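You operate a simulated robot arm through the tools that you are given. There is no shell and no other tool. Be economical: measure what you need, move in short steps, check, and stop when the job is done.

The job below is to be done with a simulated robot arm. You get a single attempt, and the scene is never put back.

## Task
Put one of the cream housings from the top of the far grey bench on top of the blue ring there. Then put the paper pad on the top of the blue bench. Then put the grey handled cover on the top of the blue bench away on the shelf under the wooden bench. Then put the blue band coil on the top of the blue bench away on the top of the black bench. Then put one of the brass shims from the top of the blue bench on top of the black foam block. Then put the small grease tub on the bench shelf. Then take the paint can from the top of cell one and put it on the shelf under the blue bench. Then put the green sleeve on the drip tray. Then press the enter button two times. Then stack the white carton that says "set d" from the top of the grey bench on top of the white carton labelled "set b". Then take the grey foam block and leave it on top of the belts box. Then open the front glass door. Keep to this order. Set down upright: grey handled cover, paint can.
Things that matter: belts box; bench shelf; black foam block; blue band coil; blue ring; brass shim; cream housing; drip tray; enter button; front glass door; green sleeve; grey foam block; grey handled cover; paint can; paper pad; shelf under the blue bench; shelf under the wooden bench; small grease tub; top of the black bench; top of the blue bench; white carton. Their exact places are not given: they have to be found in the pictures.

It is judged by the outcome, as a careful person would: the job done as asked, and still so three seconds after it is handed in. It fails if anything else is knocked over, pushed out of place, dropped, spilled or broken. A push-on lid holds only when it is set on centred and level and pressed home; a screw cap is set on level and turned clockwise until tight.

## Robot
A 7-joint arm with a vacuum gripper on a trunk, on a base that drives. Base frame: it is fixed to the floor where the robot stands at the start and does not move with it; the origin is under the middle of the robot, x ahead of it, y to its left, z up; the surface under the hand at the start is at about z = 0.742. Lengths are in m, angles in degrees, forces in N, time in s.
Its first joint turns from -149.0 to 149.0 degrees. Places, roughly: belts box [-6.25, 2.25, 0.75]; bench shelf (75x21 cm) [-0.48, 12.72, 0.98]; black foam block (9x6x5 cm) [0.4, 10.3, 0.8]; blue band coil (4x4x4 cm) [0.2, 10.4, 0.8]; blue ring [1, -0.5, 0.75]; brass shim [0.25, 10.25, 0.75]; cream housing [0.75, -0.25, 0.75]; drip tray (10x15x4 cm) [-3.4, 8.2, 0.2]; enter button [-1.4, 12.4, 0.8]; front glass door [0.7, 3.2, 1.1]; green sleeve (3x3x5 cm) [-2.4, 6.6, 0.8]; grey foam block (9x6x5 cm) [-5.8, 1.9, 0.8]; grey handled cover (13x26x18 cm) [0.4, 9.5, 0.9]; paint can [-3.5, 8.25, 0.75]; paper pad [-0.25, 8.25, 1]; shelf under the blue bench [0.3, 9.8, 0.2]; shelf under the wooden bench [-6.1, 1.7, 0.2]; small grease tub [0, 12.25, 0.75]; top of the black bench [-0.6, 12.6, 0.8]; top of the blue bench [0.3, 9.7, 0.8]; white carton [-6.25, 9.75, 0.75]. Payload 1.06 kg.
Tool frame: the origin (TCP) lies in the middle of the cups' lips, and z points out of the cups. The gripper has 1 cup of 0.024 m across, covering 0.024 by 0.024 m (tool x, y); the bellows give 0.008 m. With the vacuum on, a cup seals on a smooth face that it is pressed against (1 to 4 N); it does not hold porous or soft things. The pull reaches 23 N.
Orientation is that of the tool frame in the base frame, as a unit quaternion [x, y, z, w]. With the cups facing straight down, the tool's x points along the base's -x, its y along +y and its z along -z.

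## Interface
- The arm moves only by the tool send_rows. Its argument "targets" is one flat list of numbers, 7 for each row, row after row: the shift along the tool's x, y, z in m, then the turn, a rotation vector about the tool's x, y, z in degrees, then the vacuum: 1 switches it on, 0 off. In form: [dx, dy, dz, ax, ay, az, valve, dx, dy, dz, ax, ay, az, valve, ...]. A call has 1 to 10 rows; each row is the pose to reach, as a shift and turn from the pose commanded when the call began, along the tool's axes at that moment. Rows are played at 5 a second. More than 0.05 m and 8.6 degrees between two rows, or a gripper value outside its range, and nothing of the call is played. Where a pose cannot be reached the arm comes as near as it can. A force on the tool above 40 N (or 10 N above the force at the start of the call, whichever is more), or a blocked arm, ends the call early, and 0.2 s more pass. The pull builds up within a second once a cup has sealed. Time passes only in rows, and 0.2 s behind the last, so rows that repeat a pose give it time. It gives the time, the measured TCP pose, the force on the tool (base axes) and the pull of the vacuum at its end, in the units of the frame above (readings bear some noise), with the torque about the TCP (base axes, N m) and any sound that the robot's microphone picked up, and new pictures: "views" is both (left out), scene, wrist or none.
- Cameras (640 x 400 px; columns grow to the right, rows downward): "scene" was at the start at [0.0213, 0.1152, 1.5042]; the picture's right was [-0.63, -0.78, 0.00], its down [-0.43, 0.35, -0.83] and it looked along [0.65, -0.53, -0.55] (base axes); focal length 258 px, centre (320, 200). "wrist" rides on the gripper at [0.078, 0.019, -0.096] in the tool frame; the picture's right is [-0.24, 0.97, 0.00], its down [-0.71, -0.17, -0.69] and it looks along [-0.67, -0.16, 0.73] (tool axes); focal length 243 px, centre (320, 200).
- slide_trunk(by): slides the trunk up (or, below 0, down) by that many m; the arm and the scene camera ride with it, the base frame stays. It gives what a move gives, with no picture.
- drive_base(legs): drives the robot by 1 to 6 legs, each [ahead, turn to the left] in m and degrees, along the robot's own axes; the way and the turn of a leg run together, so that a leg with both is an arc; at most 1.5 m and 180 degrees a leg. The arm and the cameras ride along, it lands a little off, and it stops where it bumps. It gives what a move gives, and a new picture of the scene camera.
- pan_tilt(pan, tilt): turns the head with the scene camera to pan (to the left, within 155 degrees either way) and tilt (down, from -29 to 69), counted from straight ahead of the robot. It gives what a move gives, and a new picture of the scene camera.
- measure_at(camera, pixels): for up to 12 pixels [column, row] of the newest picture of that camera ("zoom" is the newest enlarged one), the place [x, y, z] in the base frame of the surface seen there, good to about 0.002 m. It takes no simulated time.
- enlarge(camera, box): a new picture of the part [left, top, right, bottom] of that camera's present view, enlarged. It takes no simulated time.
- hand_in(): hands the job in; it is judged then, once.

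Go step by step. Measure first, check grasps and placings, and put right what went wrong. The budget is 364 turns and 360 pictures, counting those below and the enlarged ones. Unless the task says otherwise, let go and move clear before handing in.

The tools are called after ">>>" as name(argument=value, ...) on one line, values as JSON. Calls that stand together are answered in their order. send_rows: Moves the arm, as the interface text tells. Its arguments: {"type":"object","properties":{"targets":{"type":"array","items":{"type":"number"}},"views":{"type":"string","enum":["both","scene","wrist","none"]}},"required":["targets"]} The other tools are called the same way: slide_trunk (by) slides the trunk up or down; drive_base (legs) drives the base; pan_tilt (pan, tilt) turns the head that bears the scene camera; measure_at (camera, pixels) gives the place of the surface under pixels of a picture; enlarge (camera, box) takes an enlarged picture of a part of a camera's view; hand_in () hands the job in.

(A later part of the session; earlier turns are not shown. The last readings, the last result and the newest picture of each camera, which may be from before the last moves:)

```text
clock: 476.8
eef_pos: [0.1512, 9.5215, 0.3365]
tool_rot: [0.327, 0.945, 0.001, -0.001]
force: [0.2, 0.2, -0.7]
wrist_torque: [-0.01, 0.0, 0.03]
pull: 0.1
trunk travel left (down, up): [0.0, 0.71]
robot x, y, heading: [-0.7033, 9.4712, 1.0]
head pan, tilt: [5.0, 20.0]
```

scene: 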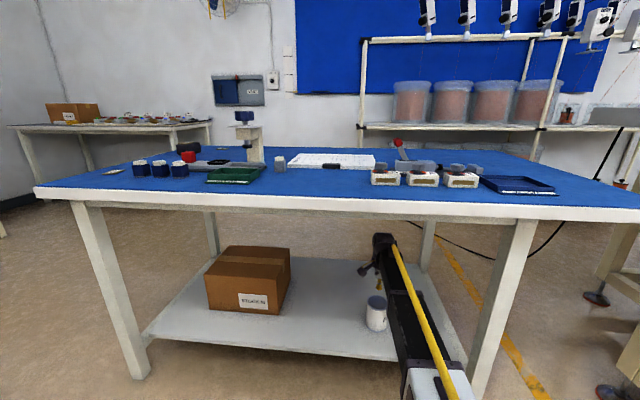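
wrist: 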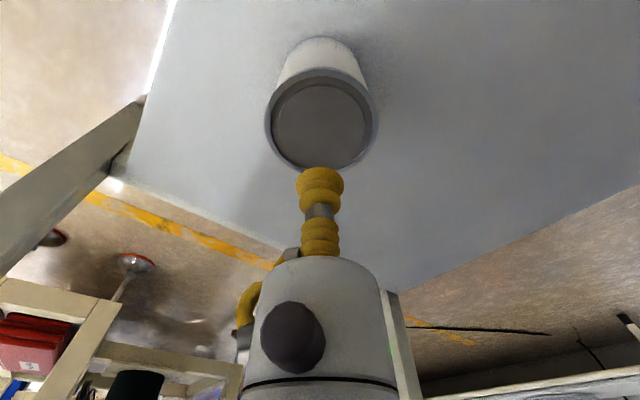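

>>> drive_base(legs=[[-0.85, 0]])

>>> slide_trunk(by=0.4)

>>> slide_trunk(by=0.15)

>>> send_rows(targets=[0.02, -0.033, -0.03, 0, 0, 0, 0, 0.04, -0.066, -0.06, 0, 0, 0, 0, 0.06, -0.1, -0.09, 0, 0, 0, 0, 0.08, -0.13, -0.12, 0, 0, 0, 0, 0.1, -0.16, -0.15, 0, 0, 0, 0, 0.1, -0.16, -0.19, 0, 0, 0, 0, 0.1, -0.16, -0.23, 0, 0, 0, 0], views="none")

>>> pan_tilt(pan=-110, tilt=20)

```text
clock: 481.2
eef_pos: [-0.681, 9.4997, 0.3351]
tool_rot: [0.33, 0.944, 0.0, 0.0]
force: [-0.7, 0.2, -0.4]
wrist_torque: [0.01, 0.0, 0.0]
pull: 0.1
trunk travel left (down, up): [0.0, 0.71]
robot x, y, heading: [-1.5322, 9.4609, 1.1]
head pan, tilt: [5.0, 20.0]
```

scene: 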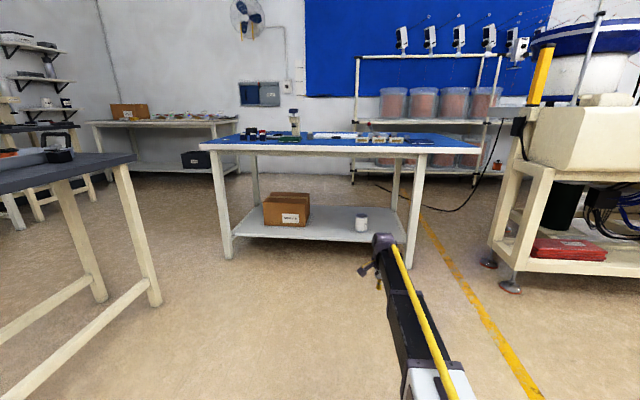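

```text
clock: 485.0
eef_pos: [-0.681, 9.5003, 0.7366]
tool_rot: [0.33, 0.944, 0.001, -0.001]
force: [-0.2, 0.9, -0.7]
wrist_torque: [-0.03, -0.01, 0.02]
pull: 0.1
trunk travel left (down, up): [-0.4, 0.31]
robot x, y, heading: [-1.5353, 9.4582, 0.9]
head pan, tilt: [5.0, 20.0]
```

```text
clock: 486.8
eef_pos: [-0.6823, 9.5013, 0.8865]
tool_rot: [0.329, 0.944, 0.0, 0.0]
force: [-0.1, 0.3, 0.5]
wrist_torque: [0.01, 0.01, 0.0]
pull: 0.1
trunk travel left (down, up): [-0.55, 0.16]
robot x, y, heading: [-1.5359, 9.4551, 1.2]
head pan, tilt: [5.0, 20.0]
```

```text
clock: 488.4
eef_pos: [-0.8586, 9.4373, 1.1195]
tool_rot: [0.33, 0.944, 0.0, -0.001]
force: [-0.1, -0.7, 0.5]
wrist_torque: [0.0, 0.06, 0.02]
pull: 0.1
trunk travel left (down, up): [-0.55, 0.16]
robot x, y, heading: [-1.5341, 9.4588, 0.7]
head pan, tilt: [5.0, 20.0]
```

```text
clock: 490.3
eef_pos: [-0.8585, 9.4362, 1.1189]
tool_rot: [0.329, 0.944, 0.0, -0.001]
force: [0.0, 0.1, -0.5]
wrist_torque: [0.01, -0.05, 0.03]
pull: 0.1
trunk travel left (down, up): [-0.55, 0.16]
robot x, y, heading: [-1.5347, 9.4587, 0.9]
head pan, tilt: [-110.0, 20.0]
```

scene: 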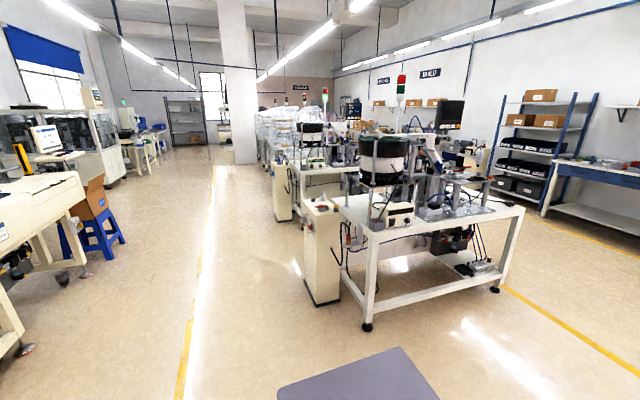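

>>> drive_base(legs=[[0, -91], [1.5, 0], [0.4, 0]])

>>> pan_tilt(pan=-45, tilt=30)

```text
clock: 503.6
eef_pos: [-1.5257, 6.8865, 1.1187]
tool_rot: [0.9, 0.436, 0.001, -0.001]
force: [-0.1, 1.4, 0.7]
wrist_torque: [0.02, -0.01, 0.04]
pull: 0.0
trunk travel left (down, up): [-0.55, 0.16]
robot x, y, heading: [-1.513, 7.5643, -89.0]
head pan, tilt: [-110.0, 20.0]
```

scene: 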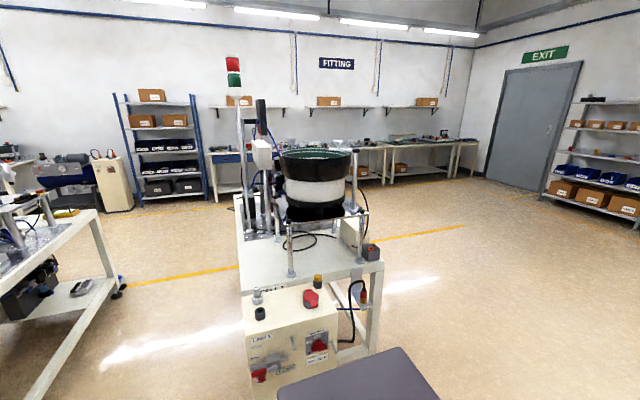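

```text
clock: 505.0
eef_pos: [-1.5247, 6.8862, 1.1184]
tool_rot: [0.9, 0.436, 0.001, 0.0]
force: [0.0, 0.0, -0.1]
wrist_torque: [0.05, 0.01, 0.0]
pull: 0.0
trunk travel left (down, up): [-0.55, 0.16]
robot x, y, heading: [-1.5083, 7.5654, -88.9]
head pan, tilt: [-45.0, 30.0]
```

scene: 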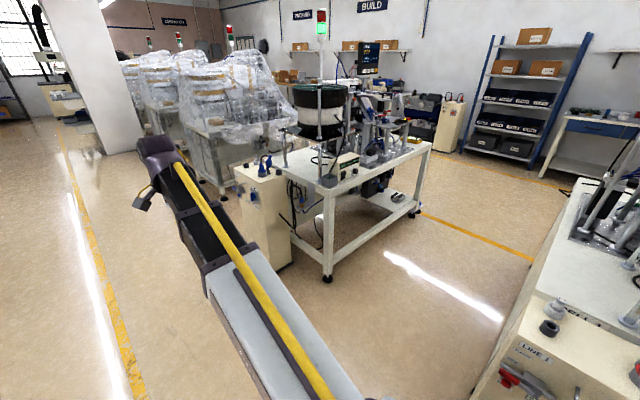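

>>> enlarge(camera="scene", box=[220, 80, 440, 220])

>>> measure_at(camera="zoom", pixels=[[330, 280], [280, 250], [240, 260], [430, 235], [300, 240], [490, 195]])

```text
2.86 times, centred on (330, 150) of scene
```

zoom: 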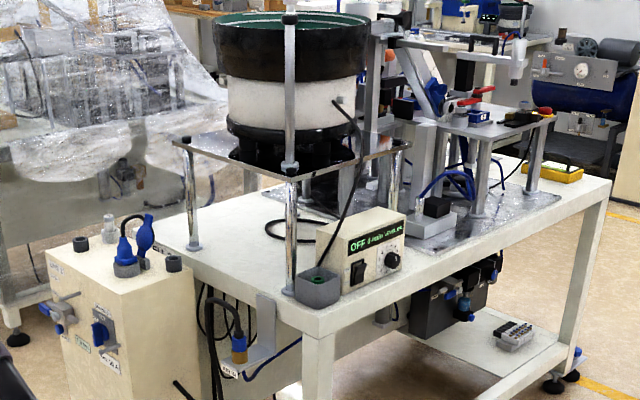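

```text
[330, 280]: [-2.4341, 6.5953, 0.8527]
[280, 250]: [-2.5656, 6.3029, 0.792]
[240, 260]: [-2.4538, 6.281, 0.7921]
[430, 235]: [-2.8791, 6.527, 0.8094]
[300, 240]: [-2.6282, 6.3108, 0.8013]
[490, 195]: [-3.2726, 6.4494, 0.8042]
```

>>> drive_base(legs=[[0.93, 0], [0, -91]])

>>> pan_tilt(pan=8, tilt=40)

```text
clock: 513.8
eef_pos: [-2.1649, 6.661, 1.1196]
tool_rot: [0.941, -0.338, 0.0, 0.001]
force: [-2.1, 0.0, 0.2]
wrist_torque: [-0.01, 0.0, -0.01]
pull: 0.0
trunk travel left (down, up): [-0.55, 0.16]
robot x, y, heading: [-1.4884, 6.6266, 179.8]
head pan, tilt: [-45.0, 30.0]
```

scene: 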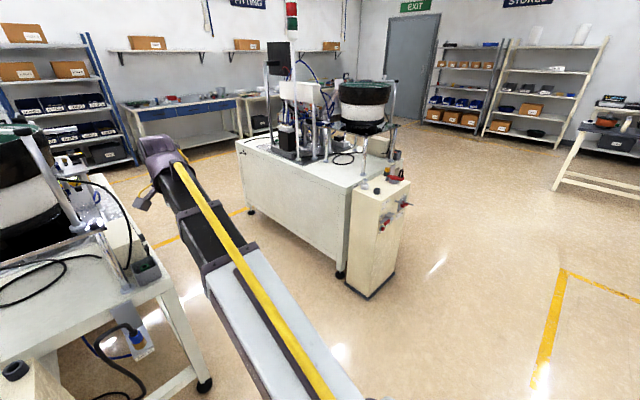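

```text
clock: 515.0
eef_pos: [-2.1662, 6.6594, 1.1187]
tool_rot: [0.941, -0.338, 0.0, 0.001]
force: [0.0, -0.1, 0.0]
wrist_torque: [0.01, -0.03, 0.0]
pull: 0.1
trunk travel left (down, up): [-0.55, 0.16]
robot x, y, heading: [-1.4897, 6.6243, 179.9]
head pan, tilt: [8.0, 40.0]
```

scene: 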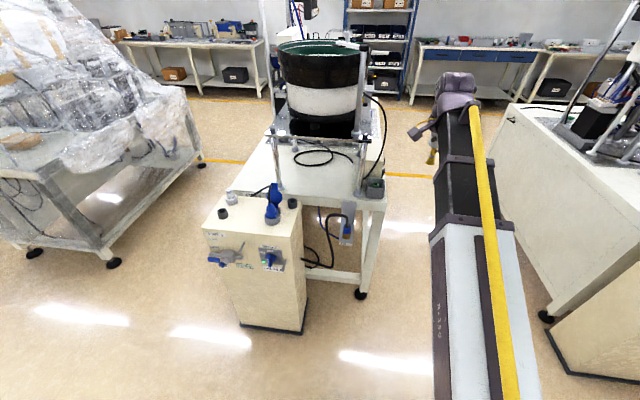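

>>> enlarge(camera="scene", box=[340, 160, 420, 220])

>>> measure_at(camera="zoom", pixels=[[270, 180], [230, 190], [310, 190], [270, 170], [270, 220], [277, 192], [260, 186]])

```text
6.67 times, centred on (380, 190) of scene
```

zoom: 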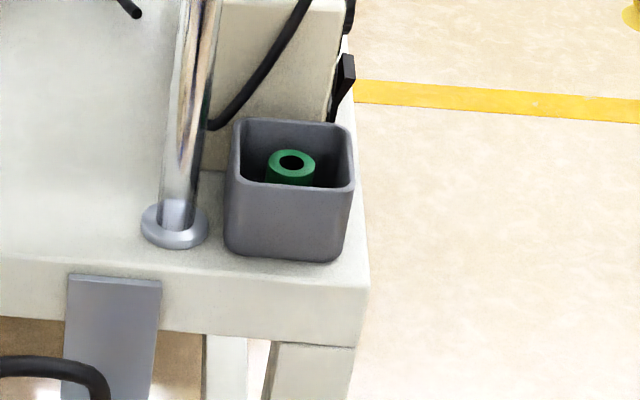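

```text
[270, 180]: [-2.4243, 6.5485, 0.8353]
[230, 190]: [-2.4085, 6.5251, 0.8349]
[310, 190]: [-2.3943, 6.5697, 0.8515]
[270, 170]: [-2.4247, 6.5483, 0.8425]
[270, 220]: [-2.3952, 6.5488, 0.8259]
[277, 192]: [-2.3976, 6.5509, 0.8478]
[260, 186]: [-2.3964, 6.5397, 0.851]
```

>>> measure_at(camera="zoom", pixels=[[180, 150], [185, 60], [190, 10], [200, 100], [165, 200], [175, 240], [230, 60], [340, 80]])

>>> measure_at(camera="scene", pixels=[[366, 130], [366, 90], [360, 140], [345, 135], [360, 70], [355, 140], [363, 112]])

>>> enlarge(camera="scene", box=[270, 40, 420, 220])

```text
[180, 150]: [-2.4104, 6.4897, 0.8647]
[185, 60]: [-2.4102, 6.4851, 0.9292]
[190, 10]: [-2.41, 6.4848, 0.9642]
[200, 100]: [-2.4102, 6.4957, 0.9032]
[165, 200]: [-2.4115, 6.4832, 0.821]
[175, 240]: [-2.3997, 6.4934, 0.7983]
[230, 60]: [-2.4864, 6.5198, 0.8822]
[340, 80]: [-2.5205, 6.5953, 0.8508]
```

```text
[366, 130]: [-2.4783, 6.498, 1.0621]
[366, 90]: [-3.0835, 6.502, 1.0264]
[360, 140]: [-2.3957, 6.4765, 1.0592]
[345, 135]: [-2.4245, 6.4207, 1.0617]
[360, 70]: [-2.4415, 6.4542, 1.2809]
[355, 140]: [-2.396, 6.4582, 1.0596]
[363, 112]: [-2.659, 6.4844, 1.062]
```

```text
2.22 times, centred on (345, 130) of scene
```

zoom: 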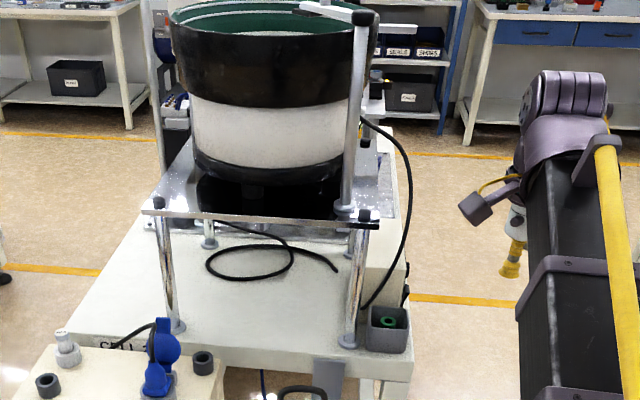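

>>> measure_at(camera="zoom", pixels=[[525, 150], [520, 185], [530, 110], [515, 220], [525, 220], [510, 200], [470, 210], [550, 75], [605, 90], [545, 190], [508, 270], [518, 235]])

```text
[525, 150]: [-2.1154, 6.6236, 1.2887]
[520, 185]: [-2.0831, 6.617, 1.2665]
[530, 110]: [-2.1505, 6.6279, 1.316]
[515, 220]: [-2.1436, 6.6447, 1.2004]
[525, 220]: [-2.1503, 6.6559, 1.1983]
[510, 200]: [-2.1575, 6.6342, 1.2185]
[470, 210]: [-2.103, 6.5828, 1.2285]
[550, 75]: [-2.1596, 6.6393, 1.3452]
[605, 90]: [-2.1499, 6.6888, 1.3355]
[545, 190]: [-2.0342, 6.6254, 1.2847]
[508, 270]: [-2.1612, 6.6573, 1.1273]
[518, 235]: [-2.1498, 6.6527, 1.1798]
```

>>> send_rows(targets=[-0.0184, 0.0237, 0, 0, 0, -7.8, 0, -0.0369, 0.0474, 0, 0, 0, -15.6, 0, -0.0553, 0.0712, 0, 0, 0, -23.3, 0, -0.0738, 0.0949, 0, 0, 0, -31.1, 0, -0.0922, 0.1186, 0, 0, 0, -38.9, 0, -0.1107, 0.1423, 0, 0, 0, -46.7, 0, -0.1291, 0.166, 0, 0, 0, -54.4, 0, -0.1476, 0.1898, 0, 0, 0, -62.2, 0, -0.166, 0.2135, 0, 0, 0, -70, 0], views="both")

```text
clock: 517.0
eef_pos: [-2.4298, 6.602, 1.1188]
tool_rot: [0.964, 0.264, 0.0, 0.001]
force: [0.0, -0.7, 0.1]
wrist_torque: [0.03, -0.02, 0.05]
pull: 0.0
trunk travel left (down, up): [-0.55, 0.16]
robot x, y, heading: [-1.4894, 6.6286, 179.9]
head pan, tilt: [8.0, 40.0]
```

scene: 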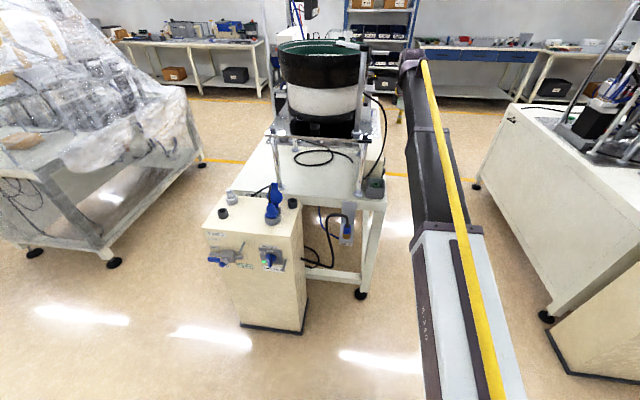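
wrist: 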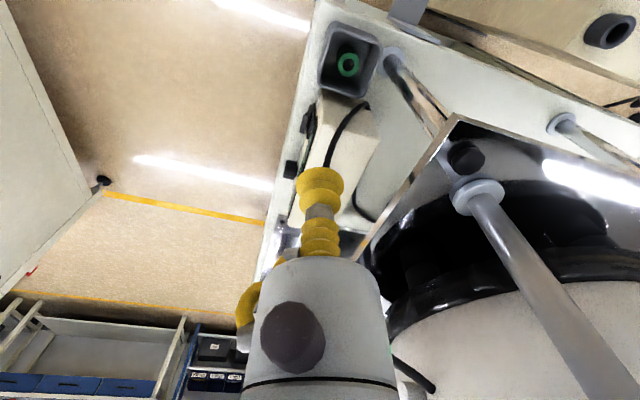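

>>> enlarge(camera="wrist", box=[310, 20, 390, 100])

>>> measure_at(camera="zoom", pixels=[[318, 180], [290, 180], [345, 180], [318, 155], [318, 210], [290, 250], [120, 100], [440, 100], [400, 320]])

```text
5.00 times, centred on (350, 60) of wrist
```

zoom: 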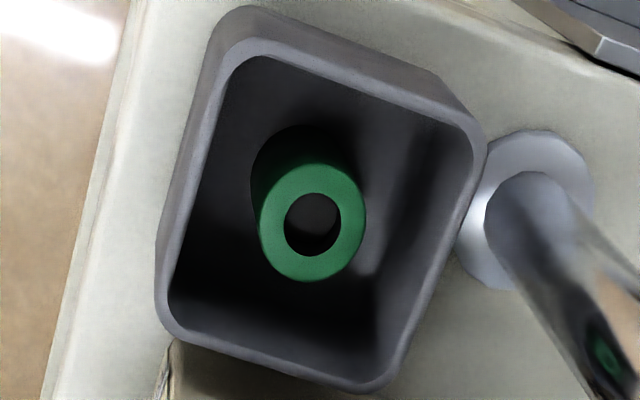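

```text
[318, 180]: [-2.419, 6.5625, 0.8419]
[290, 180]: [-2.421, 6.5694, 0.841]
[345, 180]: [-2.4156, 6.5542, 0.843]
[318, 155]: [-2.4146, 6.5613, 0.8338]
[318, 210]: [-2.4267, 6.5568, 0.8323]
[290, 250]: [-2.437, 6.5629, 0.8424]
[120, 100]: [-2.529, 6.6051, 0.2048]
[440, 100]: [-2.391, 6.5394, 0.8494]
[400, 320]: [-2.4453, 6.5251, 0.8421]
```

>>> measure_at(camera="zoom", pixels=[[272, 222], [354, 222], [313, 176], [313, 266], [280, 190], [346, 254], [346, 190], [280, 254]])

```text
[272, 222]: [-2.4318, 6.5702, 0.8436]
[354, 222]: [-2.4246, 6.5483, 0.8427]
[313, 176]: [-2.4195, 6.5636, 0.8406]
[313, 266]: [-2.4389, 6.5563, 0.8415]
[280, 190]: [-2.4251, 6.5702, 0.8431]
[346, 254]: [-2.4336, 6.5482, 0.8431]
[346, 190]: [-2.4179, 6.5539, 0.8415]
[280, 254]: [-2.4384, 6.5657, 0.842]
```

>>> send_rows(targets=[-0.0207, 0.037, 0, 0, 0, 0, 0, -0.0207, 0.037, 0.045, 0, 0, 0, 0, -0.0207, 0.037, 0.09, 0, 0, 0, 0, -0.0207, 0.037, 0.135, 0, 0, 0, 0, -0.0207, 0.037, 0.18, 0, 0, 0, 0, -0.0207, 0.037, 0.225, 0, 0, 0, 0], views="both")

```text
clock: 518.4
eef_pos: [-2.4286, 6.5589, 0.8939]
tool_rot: [0.965, 0.262, 0.0, 0.001]
force: [0.4, 0.9, -0.1]
wrist_torque: [-0.01, 0.02, -0.03]
pull: 0.0
trunk travel left (down, up): [-0.55, 0.16]
robot x, y, heading: [-1.4881, 6.6304, 179.9]
head pan, tilt: [8.0, 40.0]
```

scene: 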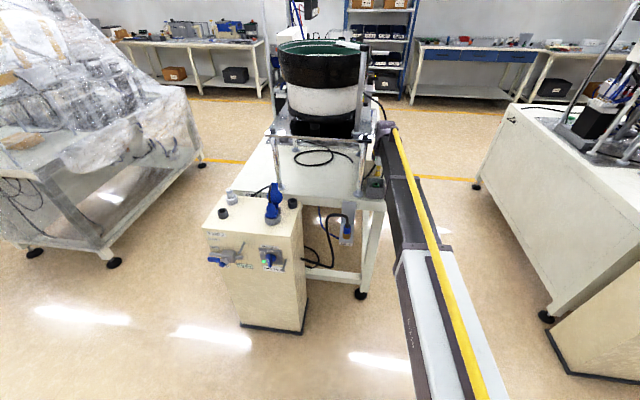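
wrist: 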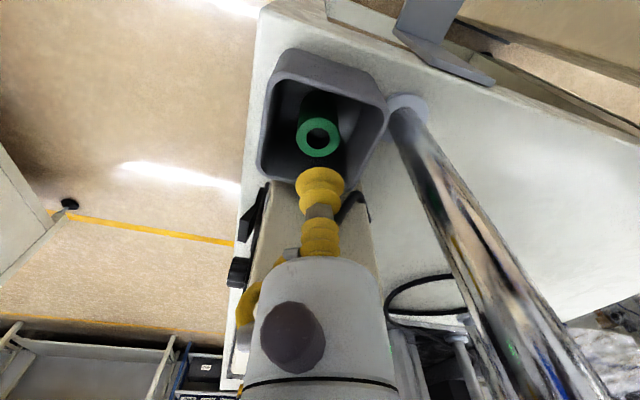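

>>> send_rows(targets=[0, 0.0005, 0.035, 0, 0, 0, 1, 0, 0.0005, 0.052, 0, 0, 0, 1, 0, 0.0005, 0.056, 0, 0, 0, 1, 0, 0.0005, 0.056, 0, 0, 0, 1, 0, 0.0005, 0.056, 0, 0, 0, 1, 0, 0.0005, 0.056, 0, 0, 0, 1], views="wrist")

```text
clock: 519.8
eef_pos: [-2.428, 6.5574, 0.8387]
tool_rot: [0.965, 0.263, -0.001, 0.002]
force: [-1.7, 0.4, 15.8]
wrist_torque: [0.03, 0.05, 0.0]
pull: 23.2
trunk travel left (down, up): [-0.55, 0.16]
robot x, y, heading: [-1.4877, 6.6252, 179.9]
head pan, tilt: [8.0, 40.0]
```

wrist: 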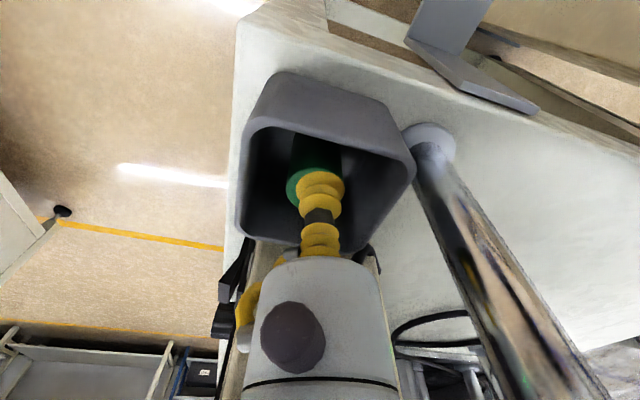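

>>> send_rows(targets=[0, 0, -0.01, 0, 0, 0, 1, 0, 0, -0.045, 0, 0, 0, 1, 0, 0, -0.09, 0, 0, 0, 1, 0, 0, -0.135, 0, 0, 0, 1, 0, 0, -0.18, 0, 0, 0, 1, 0, 0, -0.225, 0, 0, 0, 1, 0, 0, -0.27, 0, 0, 0, 1], views="wrist")

```text
clock: 521.4
eef_pos: [-2.4291, 6.56, 1.1051]
tool_rot: [0.965, 0.263, 0.0, 0.0]
force: [-1.4, -0.2, -0.9]
wrist_torque: [0.02, -0.01, 0.0]
pull: 23.2
trunk travel left (down, up): [-0.55, 0.16]
robot x, y, heading: [-1.489, 6.6252, 180.0]
head pan, tilt: [8.0, 40.0]
```

wrist: 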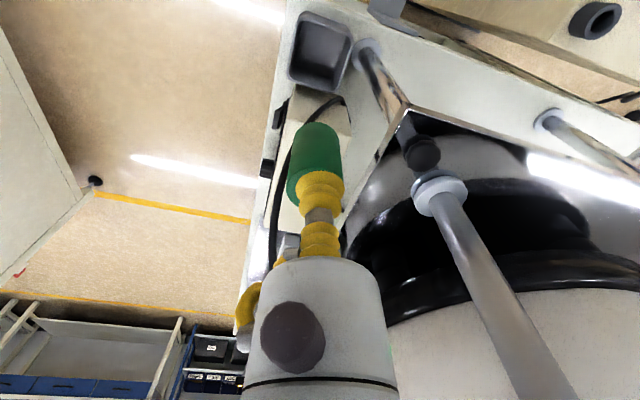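

>>> send_rows(targets=[0.015, -0.025, 0, 0, 0, 0, 1, 0.045, -0.02, 0, 0, 0, 0, 1, 0.09, 0, 0, 0, 0, 0, 1, 0.135, 0.02, 0, 0, 0, 0, 1, 0.18, 0.04, 0, 0, 0, 0, 1, 0.225, 0.06, 0, 0, 0, 0, 1, 0.25, 0.072, 0, 0, 0, 0, 1], views="none")

```text
clock: 523.0
eef_pos: [-2.1769, 6.6221, 1.1068]
tool_rot: [0.965, 0.263, 0.001, 0.0]
force: [-0.5, -0.3, -0.1]
wrist_torque: [0.05, 0.01, -0.01]
pull: 22.7
trunk travel left (down, up): [-0.55, 0.16]
robot x, y, heading: [-1.4873, 6.6246, 180.0]
head pan, tilt: [8.0, 40.0]
```

>>> drive_base(legs=[[0, -89.5], [1.45, 0], [1.45, 0], [0, 90], [1.0, 0], [0.95, 0]])

>>> drive_base(legs=[[0, 90]])

>>> pan_tilt(pan=10, tilt=40)

```text
clock: 553.9
eef_pos: [-4.1816, 9.3708, 1.1067]
tool_rot: [0.959, 0.283, 0.0, 0.001]
force: [-0.7, 0.3, -0.2]
wrist_torque: [0.01, -0.03, -0.02]
pull: 22.6
trunk travel left (down, up): [-0.55, 0.16]
robot x, y, heading: [-3.4943, 9.4001, -177.8]
head pan, tilt: [8.0, 40.0]
```

scene: 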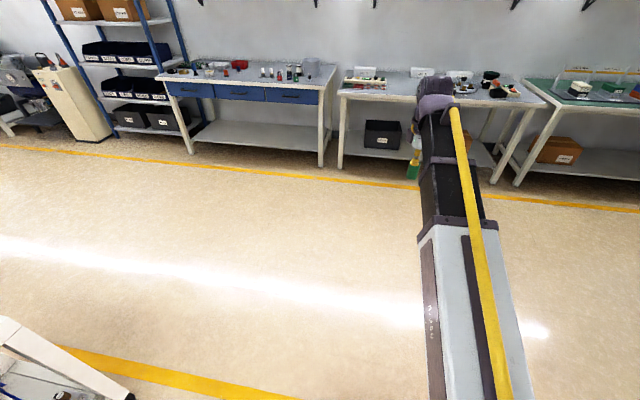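

```text
clock: 558.2
eef_pos: [-3.4528, 8.7156, 1.1078]
tool_rot: [0.474, 0.881, 0.001, 0.0]
force: [-0.5, 0.6, -0.2]
wrist_torque: [0.0, 0.01, 0.01]
pull: 23.3
trunk travel left (down, up): [-0.55, 0.16]
robot x, y, heading: [-3.4962, 9.4016, -87.0]
head pan, tilt: [8.0, 40.0]
```

scene: 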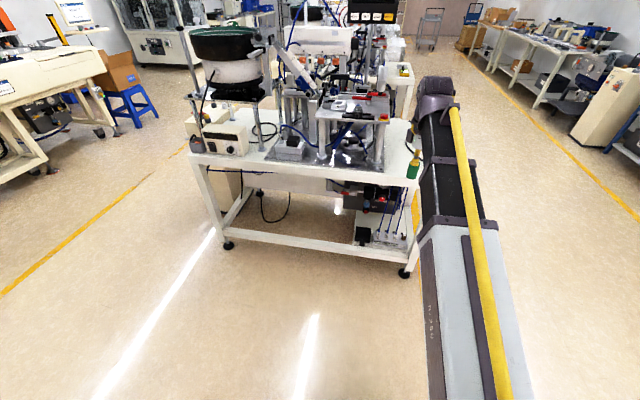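

```text
clock: 558.8
eef_pos: [-3.4523, 8.7155, 1.1056]
tool_rot: [0.473, 0.881, 0.0, 0.001]
force: [-0.3, -0.5, -0.7]
wrist_torque: [0.02, 0.03, 0.04]
pull: 22.6
trunk travel left (down, up): [-0.55, 0.16]
robot x, y, heading: [-3.495, 9.4002, -87.1]
head pan, tilt: [10.0, 40.0]
```

scene: 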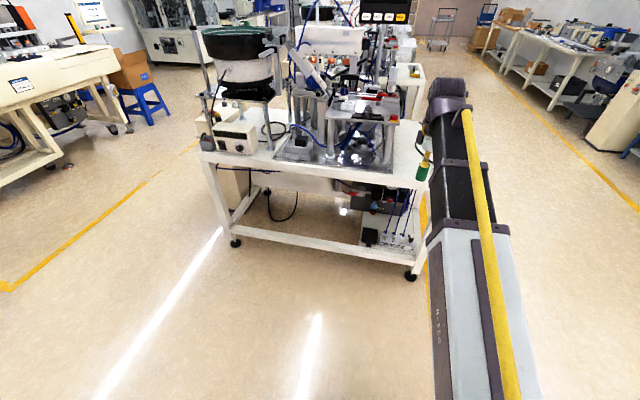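

>>> enlarge(camera="scene", box=[320, 170, 440, 290])

>>> measure_at(camera="zoom", pixels=[[267, 225], [267, 215], [250, 235], [285, 235], [267, 250], [267, 205], [240, 270], [320, 270], [340, 130], [280, 90], [210, 95], [440, 70]])

```text
3.33 times, centred on (380, 230) of scene
```

zoom: 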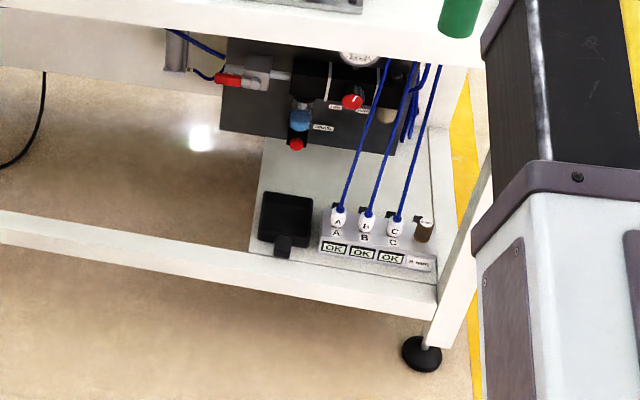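

```text
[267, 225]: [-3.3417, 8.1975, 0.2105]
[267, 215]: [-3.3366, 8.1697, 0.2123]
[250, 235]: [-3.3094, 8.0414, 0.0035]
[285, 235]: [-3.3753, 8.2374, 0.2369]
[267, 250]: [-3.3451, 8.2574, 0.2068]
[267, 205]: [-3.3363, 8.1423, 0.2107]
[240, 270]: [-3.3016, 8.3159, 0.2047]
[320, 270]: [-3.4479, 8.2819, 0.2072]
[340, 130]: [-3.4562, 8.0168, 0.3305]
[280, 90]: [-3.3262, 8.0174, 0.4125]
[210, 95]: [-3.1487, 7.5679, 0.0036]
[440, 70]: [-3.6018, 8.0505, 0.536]
```

>>> measure_at(camera="zoom", pixels=[[286, 215], [262, 196], [308, 198], [305, 250], [262, 240], [100, 55], [100, 62], [100, 70], [380, 50], [345, 185], [283, 240]])

>>> send_rows(targets=[0, 0, 0.045, 0, 0, 8, 1, 0, 0, 0.09, 0, 0, 16, 1, 0, 0, 0.135, 0, 0, 24, 1, 0, 0, 0.18, 0, 0, 32, 1, 0, 0, 0.225, 0, 0, 40, 1], views="none")

>>> slide_trunk(by=-0.4)

>>> slide_trunk(by=-0.15)

```text
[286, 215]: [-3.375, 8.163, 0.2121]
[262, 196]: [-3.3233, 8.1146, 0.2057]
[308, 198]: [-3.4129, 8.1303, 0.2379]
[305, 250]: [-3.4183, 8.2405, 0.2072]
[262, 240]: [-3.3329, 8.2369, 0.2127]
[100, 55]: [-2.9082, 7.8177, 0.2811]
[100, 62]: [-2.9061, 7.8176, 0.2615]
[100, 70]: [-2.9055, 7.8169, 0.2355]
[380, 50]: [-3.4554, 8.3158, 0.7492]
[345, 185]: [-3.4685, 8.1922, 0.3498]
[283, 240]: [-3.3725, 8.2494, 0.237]
```

```text
clock: 560.0
eef_pos: [-3.4524, 8.7151, 0.8813]
tool_rot: [0.747, 0.665, 0.001, 0.0]
force: [0.5, -0.2, 0.0]
wrist_torque: [0.02, 0.01, 0.0]
pull: 23.1
trunk travel left (down, up): [-0.55, 0.16]
robot x, y, heading: [-3.4951, 9.4017, -87.0]
head pan, tilt: [10.0, 40.0]
```

```text
clock: 563.8
eef_pos: [-3.4522, 8.7147, 0.4813]
tool_rot: [0.746, 0.666, 0.001, 0.001]
force: [-0.9, -0.5, -0.5]
wrist_torque: [-0.04, 0.02, -0.02]
pull: 23.0
trunk travel left (down, up): [-0.15, 0.56]
robot x, y, heading: [-3.4932, 9.4037, -87.2]
head pan, tilt: [10.0, 40.0]
```

```text
clock: 565.6
eef_pos: [-3.4523, 8.7144, 0.3314]
tool_rot: [0.746, 0.665, 0.001, 0.0]
force: [0.3, -0.6, 0.2]
wrist_torque: [-0.01, -0.02, 0.01]
pull: 23.3
trunk travel left (down, up): [0.0, 0.71]
robot x, y, heading: [-3.4959, 9.4024, -87.1]
head pan, tilt: [10.0, 40.0]
```

>>> drive_base(legs=[[0.32, 0]])

>>> pan_tilt(pan=8, tilt=35)

```text
clock: 567.7
eef_pos: [-3.431, 8.392, 0.331]
tool_rot: [0.744, 0.668, 0.002, 0.0]
force: [-0.4, 0.2, 0.6]
wrist_torque: [0.02, 0.0, 0.0]
pull: 23.0
trunk travel left (down, up): [0.0, 0.71]
robot x, y, heading: [-3.4757, 9.0792, -86.7]
head pan, tilt: [10.0, 40.0]
```

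scene: 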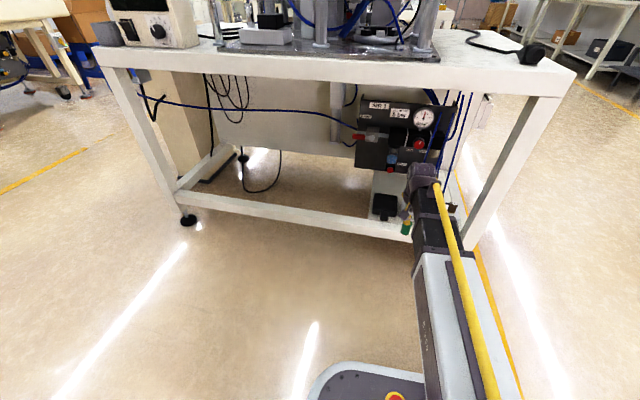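

```text
clock: 568.4
eef_pos: [-3.4314, 8.391, 0.3305]
tool_rot: [0.744, 0.668, 0.002, 0.0]
force: [0.8, 0.1, -0.5]
wrist_torque: [0.01, -0.01, -0.01]
pull: 22.6
trunk travel left (down, up): [0.0, 0.71]
robot x, y, heading: [-3.4772, 9.0788, -86.9]
head pan, tilt: [8.0, 35.0]
```

scene: 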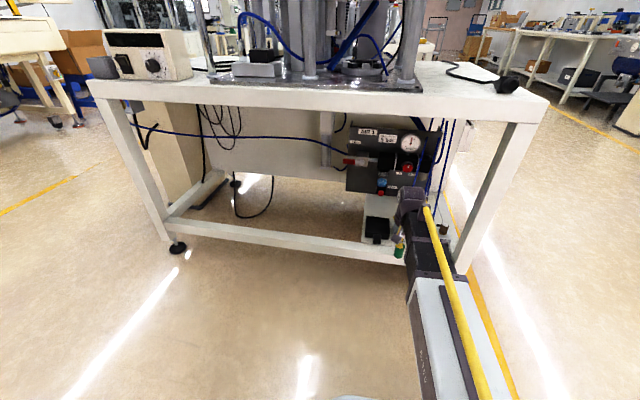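

>>> send_rows(targets=[0.0063, 0.045, 0, 0, 0, 0, 1, 0.0, 0.06, 0, 0, 0, 0, 1, -0.045, 0.065, 0, 0, 0, 0, 1, -0.09, 0.07, 0, 0, 0, 0, 1, -0.135, 0.075, 0, 0, 0, 0, 1, -0.175, 0.078, 0, 0, 0, 0, 1, -0.204, 0.081, 0, 0, 0, 0, 1], views="both")

```text
clock: 570.0
eef_pos: [-3.3747, 8.1777, 0.3314]
tool_rot: [0.744, 0.668, 0.002, 0.0]
force: [1.3, 0.3, -0.9]
wrist_torque: [-0.05, 0.06, 0.04]
pull: 22.8
trunk travel left (down, up): [0.0, 0.71]
robot x, y, heading: [-3.479, 9.0786, -86.7]
head pan, tilt: [8.0, 35.0]
```

scene: 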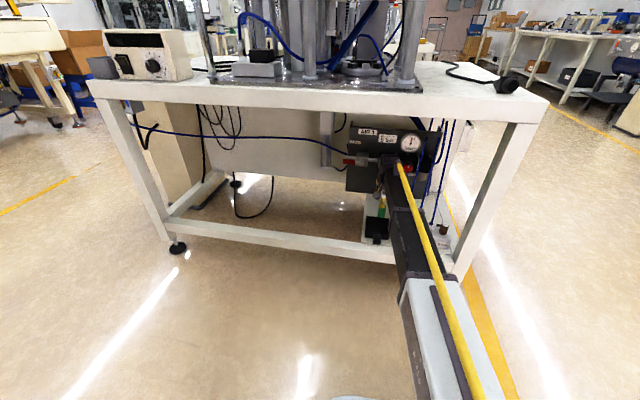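
wrist: 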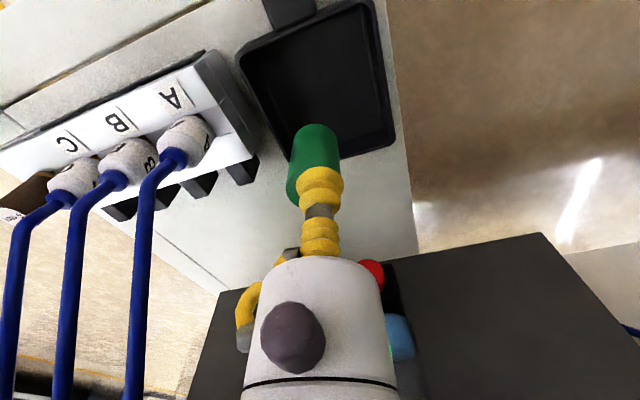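

>>> send_rows(targets=[0, 0, 0.04, 0, 0, 0, 1, 0, 0, 0.06, 0, 0, 0, 1, 0, 0, 0.066, 0, 0, 0, 1, 0, 0, 0.066, 0, 0, 0, 1], views="wrist")

```text
clock: 571.0
eef_pos: [-3.3722, 8.1789, 0.2652]
tool_rot: [0.745, 0.667, 0.002, 0.0]
force: [0.3, 0.5, -0.6]
wrist_torque: [0.02, 0.01, 0.02]
pull: 22.5
trunk travel left (down, up): [0.0, 0.71]
robot x, y, heading: [-3.4775, 9.0789, -86.7]
head pan, tilt: [8.0, 35.0]
```

wrist: 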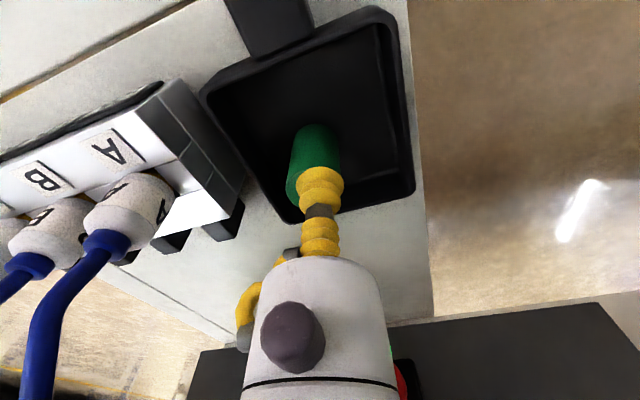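

>>> send_rows(targets=[0, 0, 0.003, 0, 0, 0, 1, 0, 0, 0.005, 0, 0, 0, 1], views="none")

```text
clock: 571.6
eef_pos: [-3.3724, 8.1787, 0.2603]
tool_rot: [0.744, 0.668, 0.001, 0.001]
force: [-0.8, 0.7, 0.0]
wrist_torque: [0.0, 0.04, 0.03]
pull: 22.8
trunk travel left (down, up): [0.0, 0.71]
robot x, y, heading: [-3.478, 9.0779, -86.8]
head pan, tilt: [8.0, 35.0]
```

>>> send_rows(targets=[0, 0, 0.002, 0, 0, 0, 1, 0, 0, 0.004, 0, 0, 0, 1, 0, 0, 0.004, 0, 0, 0, 1], views="none")

```text
clock: 572.4
eef_pos: [-3.3731, 8.1786, 0.2571]
tool_rot: [0.744, 0.668, 0.001, 0.0]
force: [1.5, 0.2, 0.2]
wrist_torque: [0.0, -0.01, 0.0]
pull: 22.6
trunk travel left (down, up): [0.0, 0.71]
robot x, y, heading: [-3.4787, 9.0781, -86.7]
head pan, tilt: [8.0, 35.0]
```

>>> send_rows(targets=[0, 0, 0.003, 0, 0, 0, 1, 0, 0, 0.006, 0, 0, 0, 1, 0, 0, 0.006, 0, 0, 0, 1], views="wrist")

```text
clock: 573.2
eef_pos: [-3.3731, 8.179, 0.2529]
tool_rot: [0.744, 0.668, 0.002, 0.001]
force: [-0.2, 0.0, 18.2]
wrist_torque: [-0.01, 0.07, -0.03]
pull: 23.2
trunk travel left (down, up): [0.0, 0.71]
robot x, y, heading: [-3.4776, 9.0806, -86.9]
head pan, tilt: [8.0, 35.0]
```

wrist: 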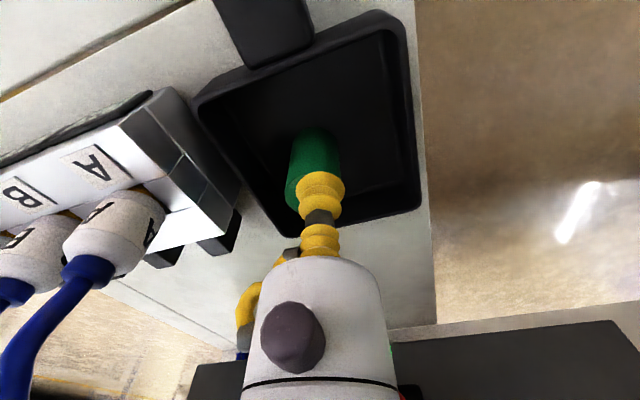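

Contact with the tray floor. Release and lift.

>>> send_rows(targets=[0, 0, -0.004, 0, 0, 0, 1, 0, 0, -0.004, 0, 0, 0, 0, 0, 0, -0.004, 0, 0, 0, 0, 0, 0, -0.004, 0, 0, 0, 0, 0, 0, -0.02, 0, 0, 0, 0, 0, 0, -0.05, 0, 0, 0, 0, 0, 0, -0.08, 0, 0, 0, 0], views="wrist")

```text
clock: 574.8
eef_pos: [-3.3729, 8.1795, 0.3323]
tool_rot: [0.745, 0.667, 0.001, -0.001]
force: [-0.4, 0.5, 0.9]
wrist_torque: [-0.03, -0.02, 0.0]
pull: 0.0
trunk travel left (down, up): [0.0, 0.71]
robot x, y, heading: [-3.4792, 9.0792, -86.7]
head pan, tilt: [8.0, 35.0]
```

wrist: 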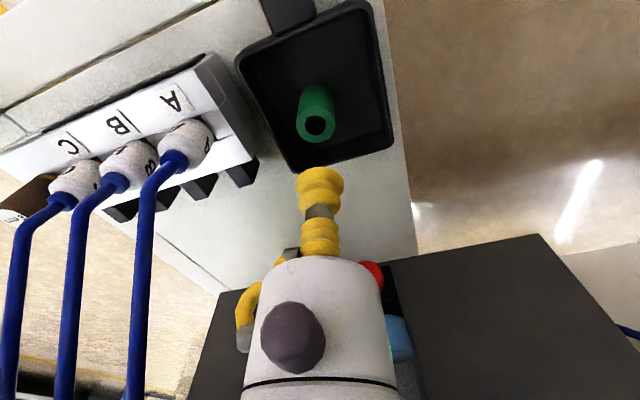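

>>> drive_base(legs=[[-0.55, 0]])

>>> slide_trunk(by=0.4)

>>> slide_trunk(by=0.15)

>>> send_rows(targets=[0.03, 0, -0.035, 0, 0, 0, 0, 0.06, 0, -0.07, 0, 0, 0, 0, 0.09, 0, -0.105, 0, 0, 0, 0, 0.12, 0, -0.14, 0, 0, 0, 0, 0.15, 0, -0.175, 0, 0, 0, 0, 0.18, 0, -0.21, 0, 0, 0, 0, 0.21, 0, -0.23, 0, 0, 0, 0], views="none")

```text
clock: 578.0
eef_pos: [-3.4038, 8.7331, 0.3324]
tool_rot: [0.744, 0.668, 0.002, 0.0]
force: [0.4, -0.4, 0.0]
wrist_torque: [-0.01, 0.0, 0.0]
pull: 0.0
trunk travel left (down, up): [0.0, 0.71]
robot x, y, heading: [-3.5095, 9.6339, -86.8]
head pan, tilt: [8.0, 35.0]
```

scene: 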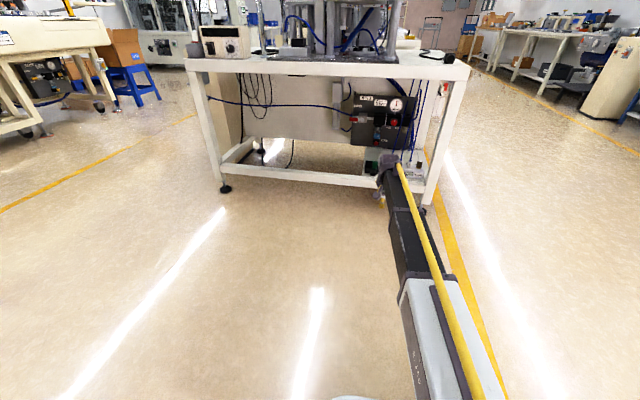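

```text
clock: 581.8
eef_pos: [-3.4035, 8.7343, 0.7306]
tool_rot: [0.745, 0.668, 0.001, 0.0]
force: [0.1, -0.2, 0.2]
wrist_torque: [-0.03, 0.0, 0.02]
pull: 0.1
trunk travel left (down, up): [-0.4, 0.31]
robot x, y, heading: [-3.5076, 9.6318, -87.0]
head pan, tilt: [8.0, 35.0]
```

```text
clock: 583.5
eef_pos: [-3.404, 8.7337, 0.8817]
tool_rot: [0.744, 0.668, 0.0, 0.0]
force: [0.6, -0.4, -0.2]
wrist_torque: [0.0, 0.01, 0.04]
pull: 0.1
trunk travel left (down, up): [-0.55, 0.16]
robot x, y, heading: [-3.5077, 9.6279, -86.8]
head pan, tilt: [8.0, 35.0]
```

```text
clock: 585.1
eef_pos: [-3.3807, 8.9416, 1.1138]
tool_rot: [0.744, 0.668, 0.002, 0.0]
force: [0.1, 0.4, -0.3]
wrist_torque: [-0.02, -0.02, 0.02]
pull: 0.0
trunk travel left (down, up): [-0.55, 0.16]
robot x, y, heading: [-3.5102, 9.6311, -86.7]
head pan, tilt: [8.0, 35.0]
```

>>> drive_base(legs=[[0, 136.5], [1.4, 0], [1.3, 0], [0, -50], [0.35, 0], [0, 90]])

>>> pan_tilt(pan=12, tilt=45)

```text
clock: 612.0
eef_pos: [-1.628, 12.4592, 1.1142]
tool_rot: [-0.675, 0.738, 0.0, -0.001]
force: [0.1, -0.5, -0.9]
wrist_torque: [0.01, -0.02, -0.01]
pull: 0.0
trunk travel left (down, up): [-0.55, 0.16]
robot x, y, heading: [-1.4848, 11.7717, 94.6]
head pan, tilt: [8.0, 35.0]
```

scene: 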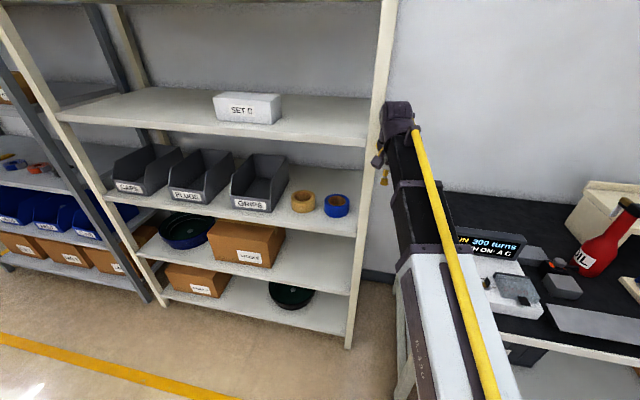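

```text
clock: 612.7
eef_pos: [-1.6281, 12.4579, 1.1139]
tool_rot: [-0.676, 0.737, 0.0, 0.0]
force: [-0.4, -1.1, 0.1]
wrist_torque: [0.0, 0.0, 0.0]
pull: 0.2
trunk travel left (down, up): [-0.55, 0.16]
robot x, y, heading: [-1.4882, 11.771, 94.3]
head pan, tilt: [12.0, 45.0]
```

scene: 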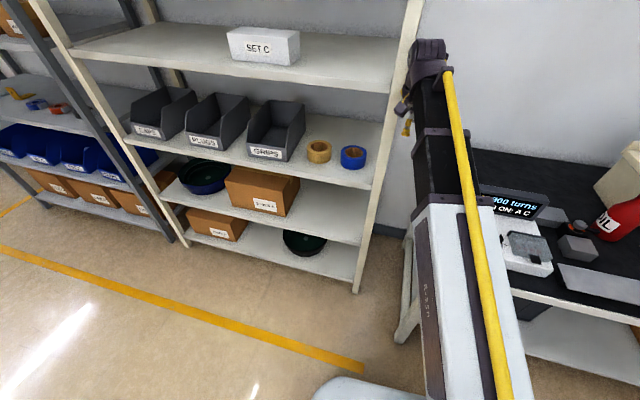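

>>> send_rows(targets=[0.013, -0.044, 0, 0, 0, 0, 0, 0.025, -0.088, 0, 0, 0, 0, 0, 0.038, -0.132, 0, 0, 0, 0, 0, 0.05, -0.176, 0, 0, 0, 0, 0, 0.063, -0.22, 0, 0, 0, 0, 0, 0.0754, -0.265, 0, 0, 0, 0, 0, 0.0754, -0.265, 0.045, 0, 0, 0, 0, 0.0754, -0.265, 0.09, 0, 0, 0, 0, 0.0754, -0.265, 0.13, 0, 0, 0, 0], views="wrist")

```text
clock: 613.9
eef_pos: [-1.4352, 12.3884, 1.1152]
tool_rot: [-0.673, 0.74, 0.002, 0.002]
force: [1.7, 0.4, -3.2]
wrist_torque: [0.11, 0.14, 0.15]
pull: 0.1
trunk travel left (down, up): [-0.55, 0.16]
robot x, y, heading: [-1.4891, 11.7728, 94.4]
head pan, tilt: [12.0, 45.0]
stopped in row 5: the force on the tool passed its limit at 56 N (the readings are from after the stop); the commanded pose is now the measured one
```

wrist: 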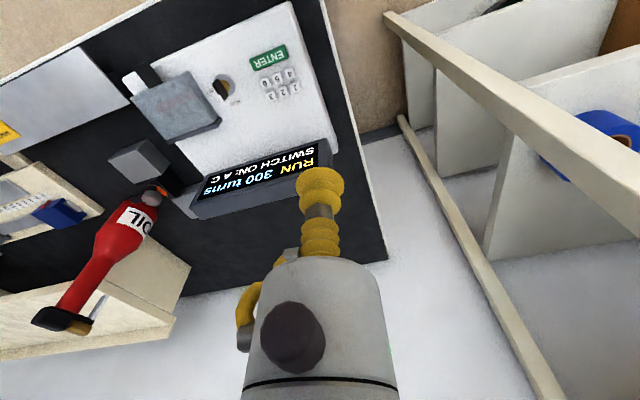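

>>> enlarge(camera="wrist", box=[150, 0, 350, 160])

>>> measure_at(camera="wrist", pixels=[[268, 57], [255, 63], [283, 50], [290, 40], [282, 90], [225, 87], [260, 175]])

>>> send_rows(targets=[-0.03, 0, 0.01, 0, 0, 0, 0, -0.04, 0, 0.05, 0, 0, 0, 0, -0.04, 0, 0.09, 0, 0, 0, 0, -0.04, 0, 0.12, 0, 0, 0, 0], views="none")

```text
2.50 times, centred on (250, 80) of wrist
```

zoom: 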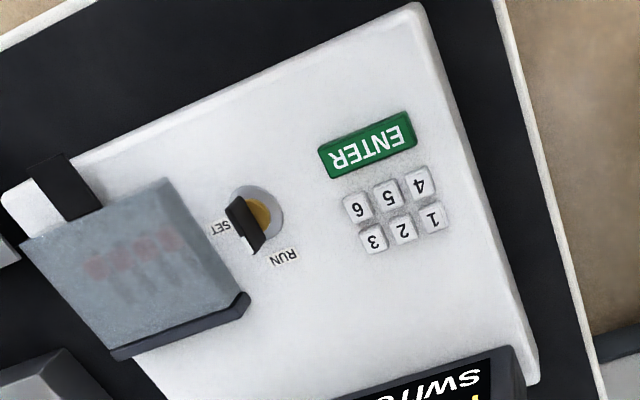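

```text
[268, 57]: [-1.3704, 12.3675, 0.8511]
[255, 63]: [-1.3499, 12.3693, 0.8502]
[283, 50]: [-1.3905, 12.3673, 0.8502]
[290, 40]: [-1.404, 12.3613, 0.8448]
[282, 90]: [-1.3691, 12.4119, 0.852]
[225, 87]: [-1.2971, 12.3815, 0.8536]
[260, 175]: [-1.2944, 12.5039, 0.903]
```

```text
clock: 614.9
eef_pos: [-1.4312, 12.4283, 0.9964]
tool_rot: [-0.672, 0.741, 0.004, 0.002]
force: [-0.8, 0.0, -0.5]
wrist_torque: [0.03, 0.01, 0.01]
pull: 0.1
trunk travel left (down, up): [-0.55, 0.16]
robot x, y, heading: [-1.4858, 11.7751, 94.3]
head pan, tilt: [12.0, 45.0]
```

>>> send_rows(targets=[0, -0.035, 0.03, 0, 0, 0, 0, 0.02, -0.0665, 0.05, 0, 0, 0, 0, 0.0547, -0.0665, 0.08, 0, 0, 0, 0, 0.0547, -0.0665, 0.115, 0, 0, 0, 0], views="wrist")

```text
clock: 615.9
eef_pos: [-1.3684, 12.3649, 0.8819]
tool_rot: [-0.672, 0.74, 0.003, 0.002]
force: [-0.4, 0.3, -0.3]
wrist_torque: [-0.02, -0.03, 0.0]
pull: 0.1
trunk travel left (down, up): [-0.55, 0.16]
robot x, y, heading: [-1.4875, 11.7742, 94.1]
head pan, tilt: [12.0, 45.0]
```

wrist: 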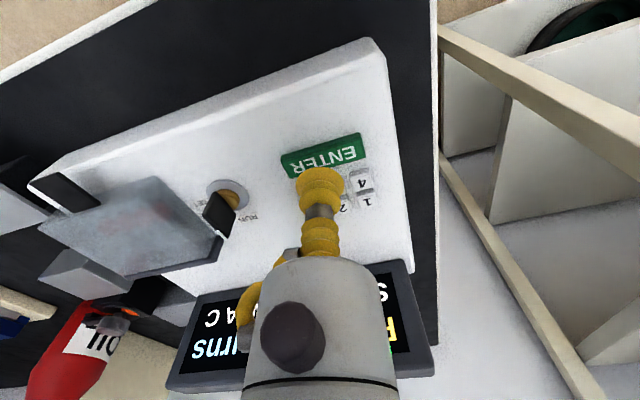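

>>> send_rows(targets=[0.003, 0, 0.02, 0, 0, 0, 0, 0.003, 0, 0.03, 0, 0, 0, 0, 0.003, 0, 0.036, 0, 0, 0, 0, 0.003, 0, 0.04, 0, 0, 0, 0], views="wrist")

```text
clock: 616.9
eef_pos: [-1.3709, 12.3645, 0.8414]
tool_rot: [-0.672, 0.74, 0.004, 0.003]
force: [-0.5, -0.2, 4.8]
wrist_torque: [0.07, -0.02, -0.06]
pull: 0.0
trunk travel left (down, up): [-0.55, 0.16]
robot x, y, heading: [-1.4902, 11.7689, 94.6]
head pan, tilt: [12.0, 45.0]
heard: click
```

wrist: 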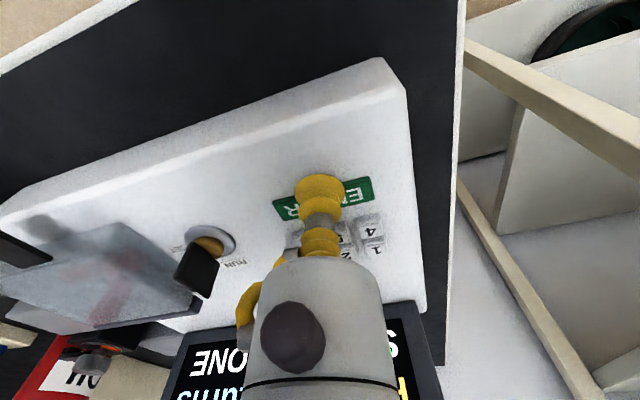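

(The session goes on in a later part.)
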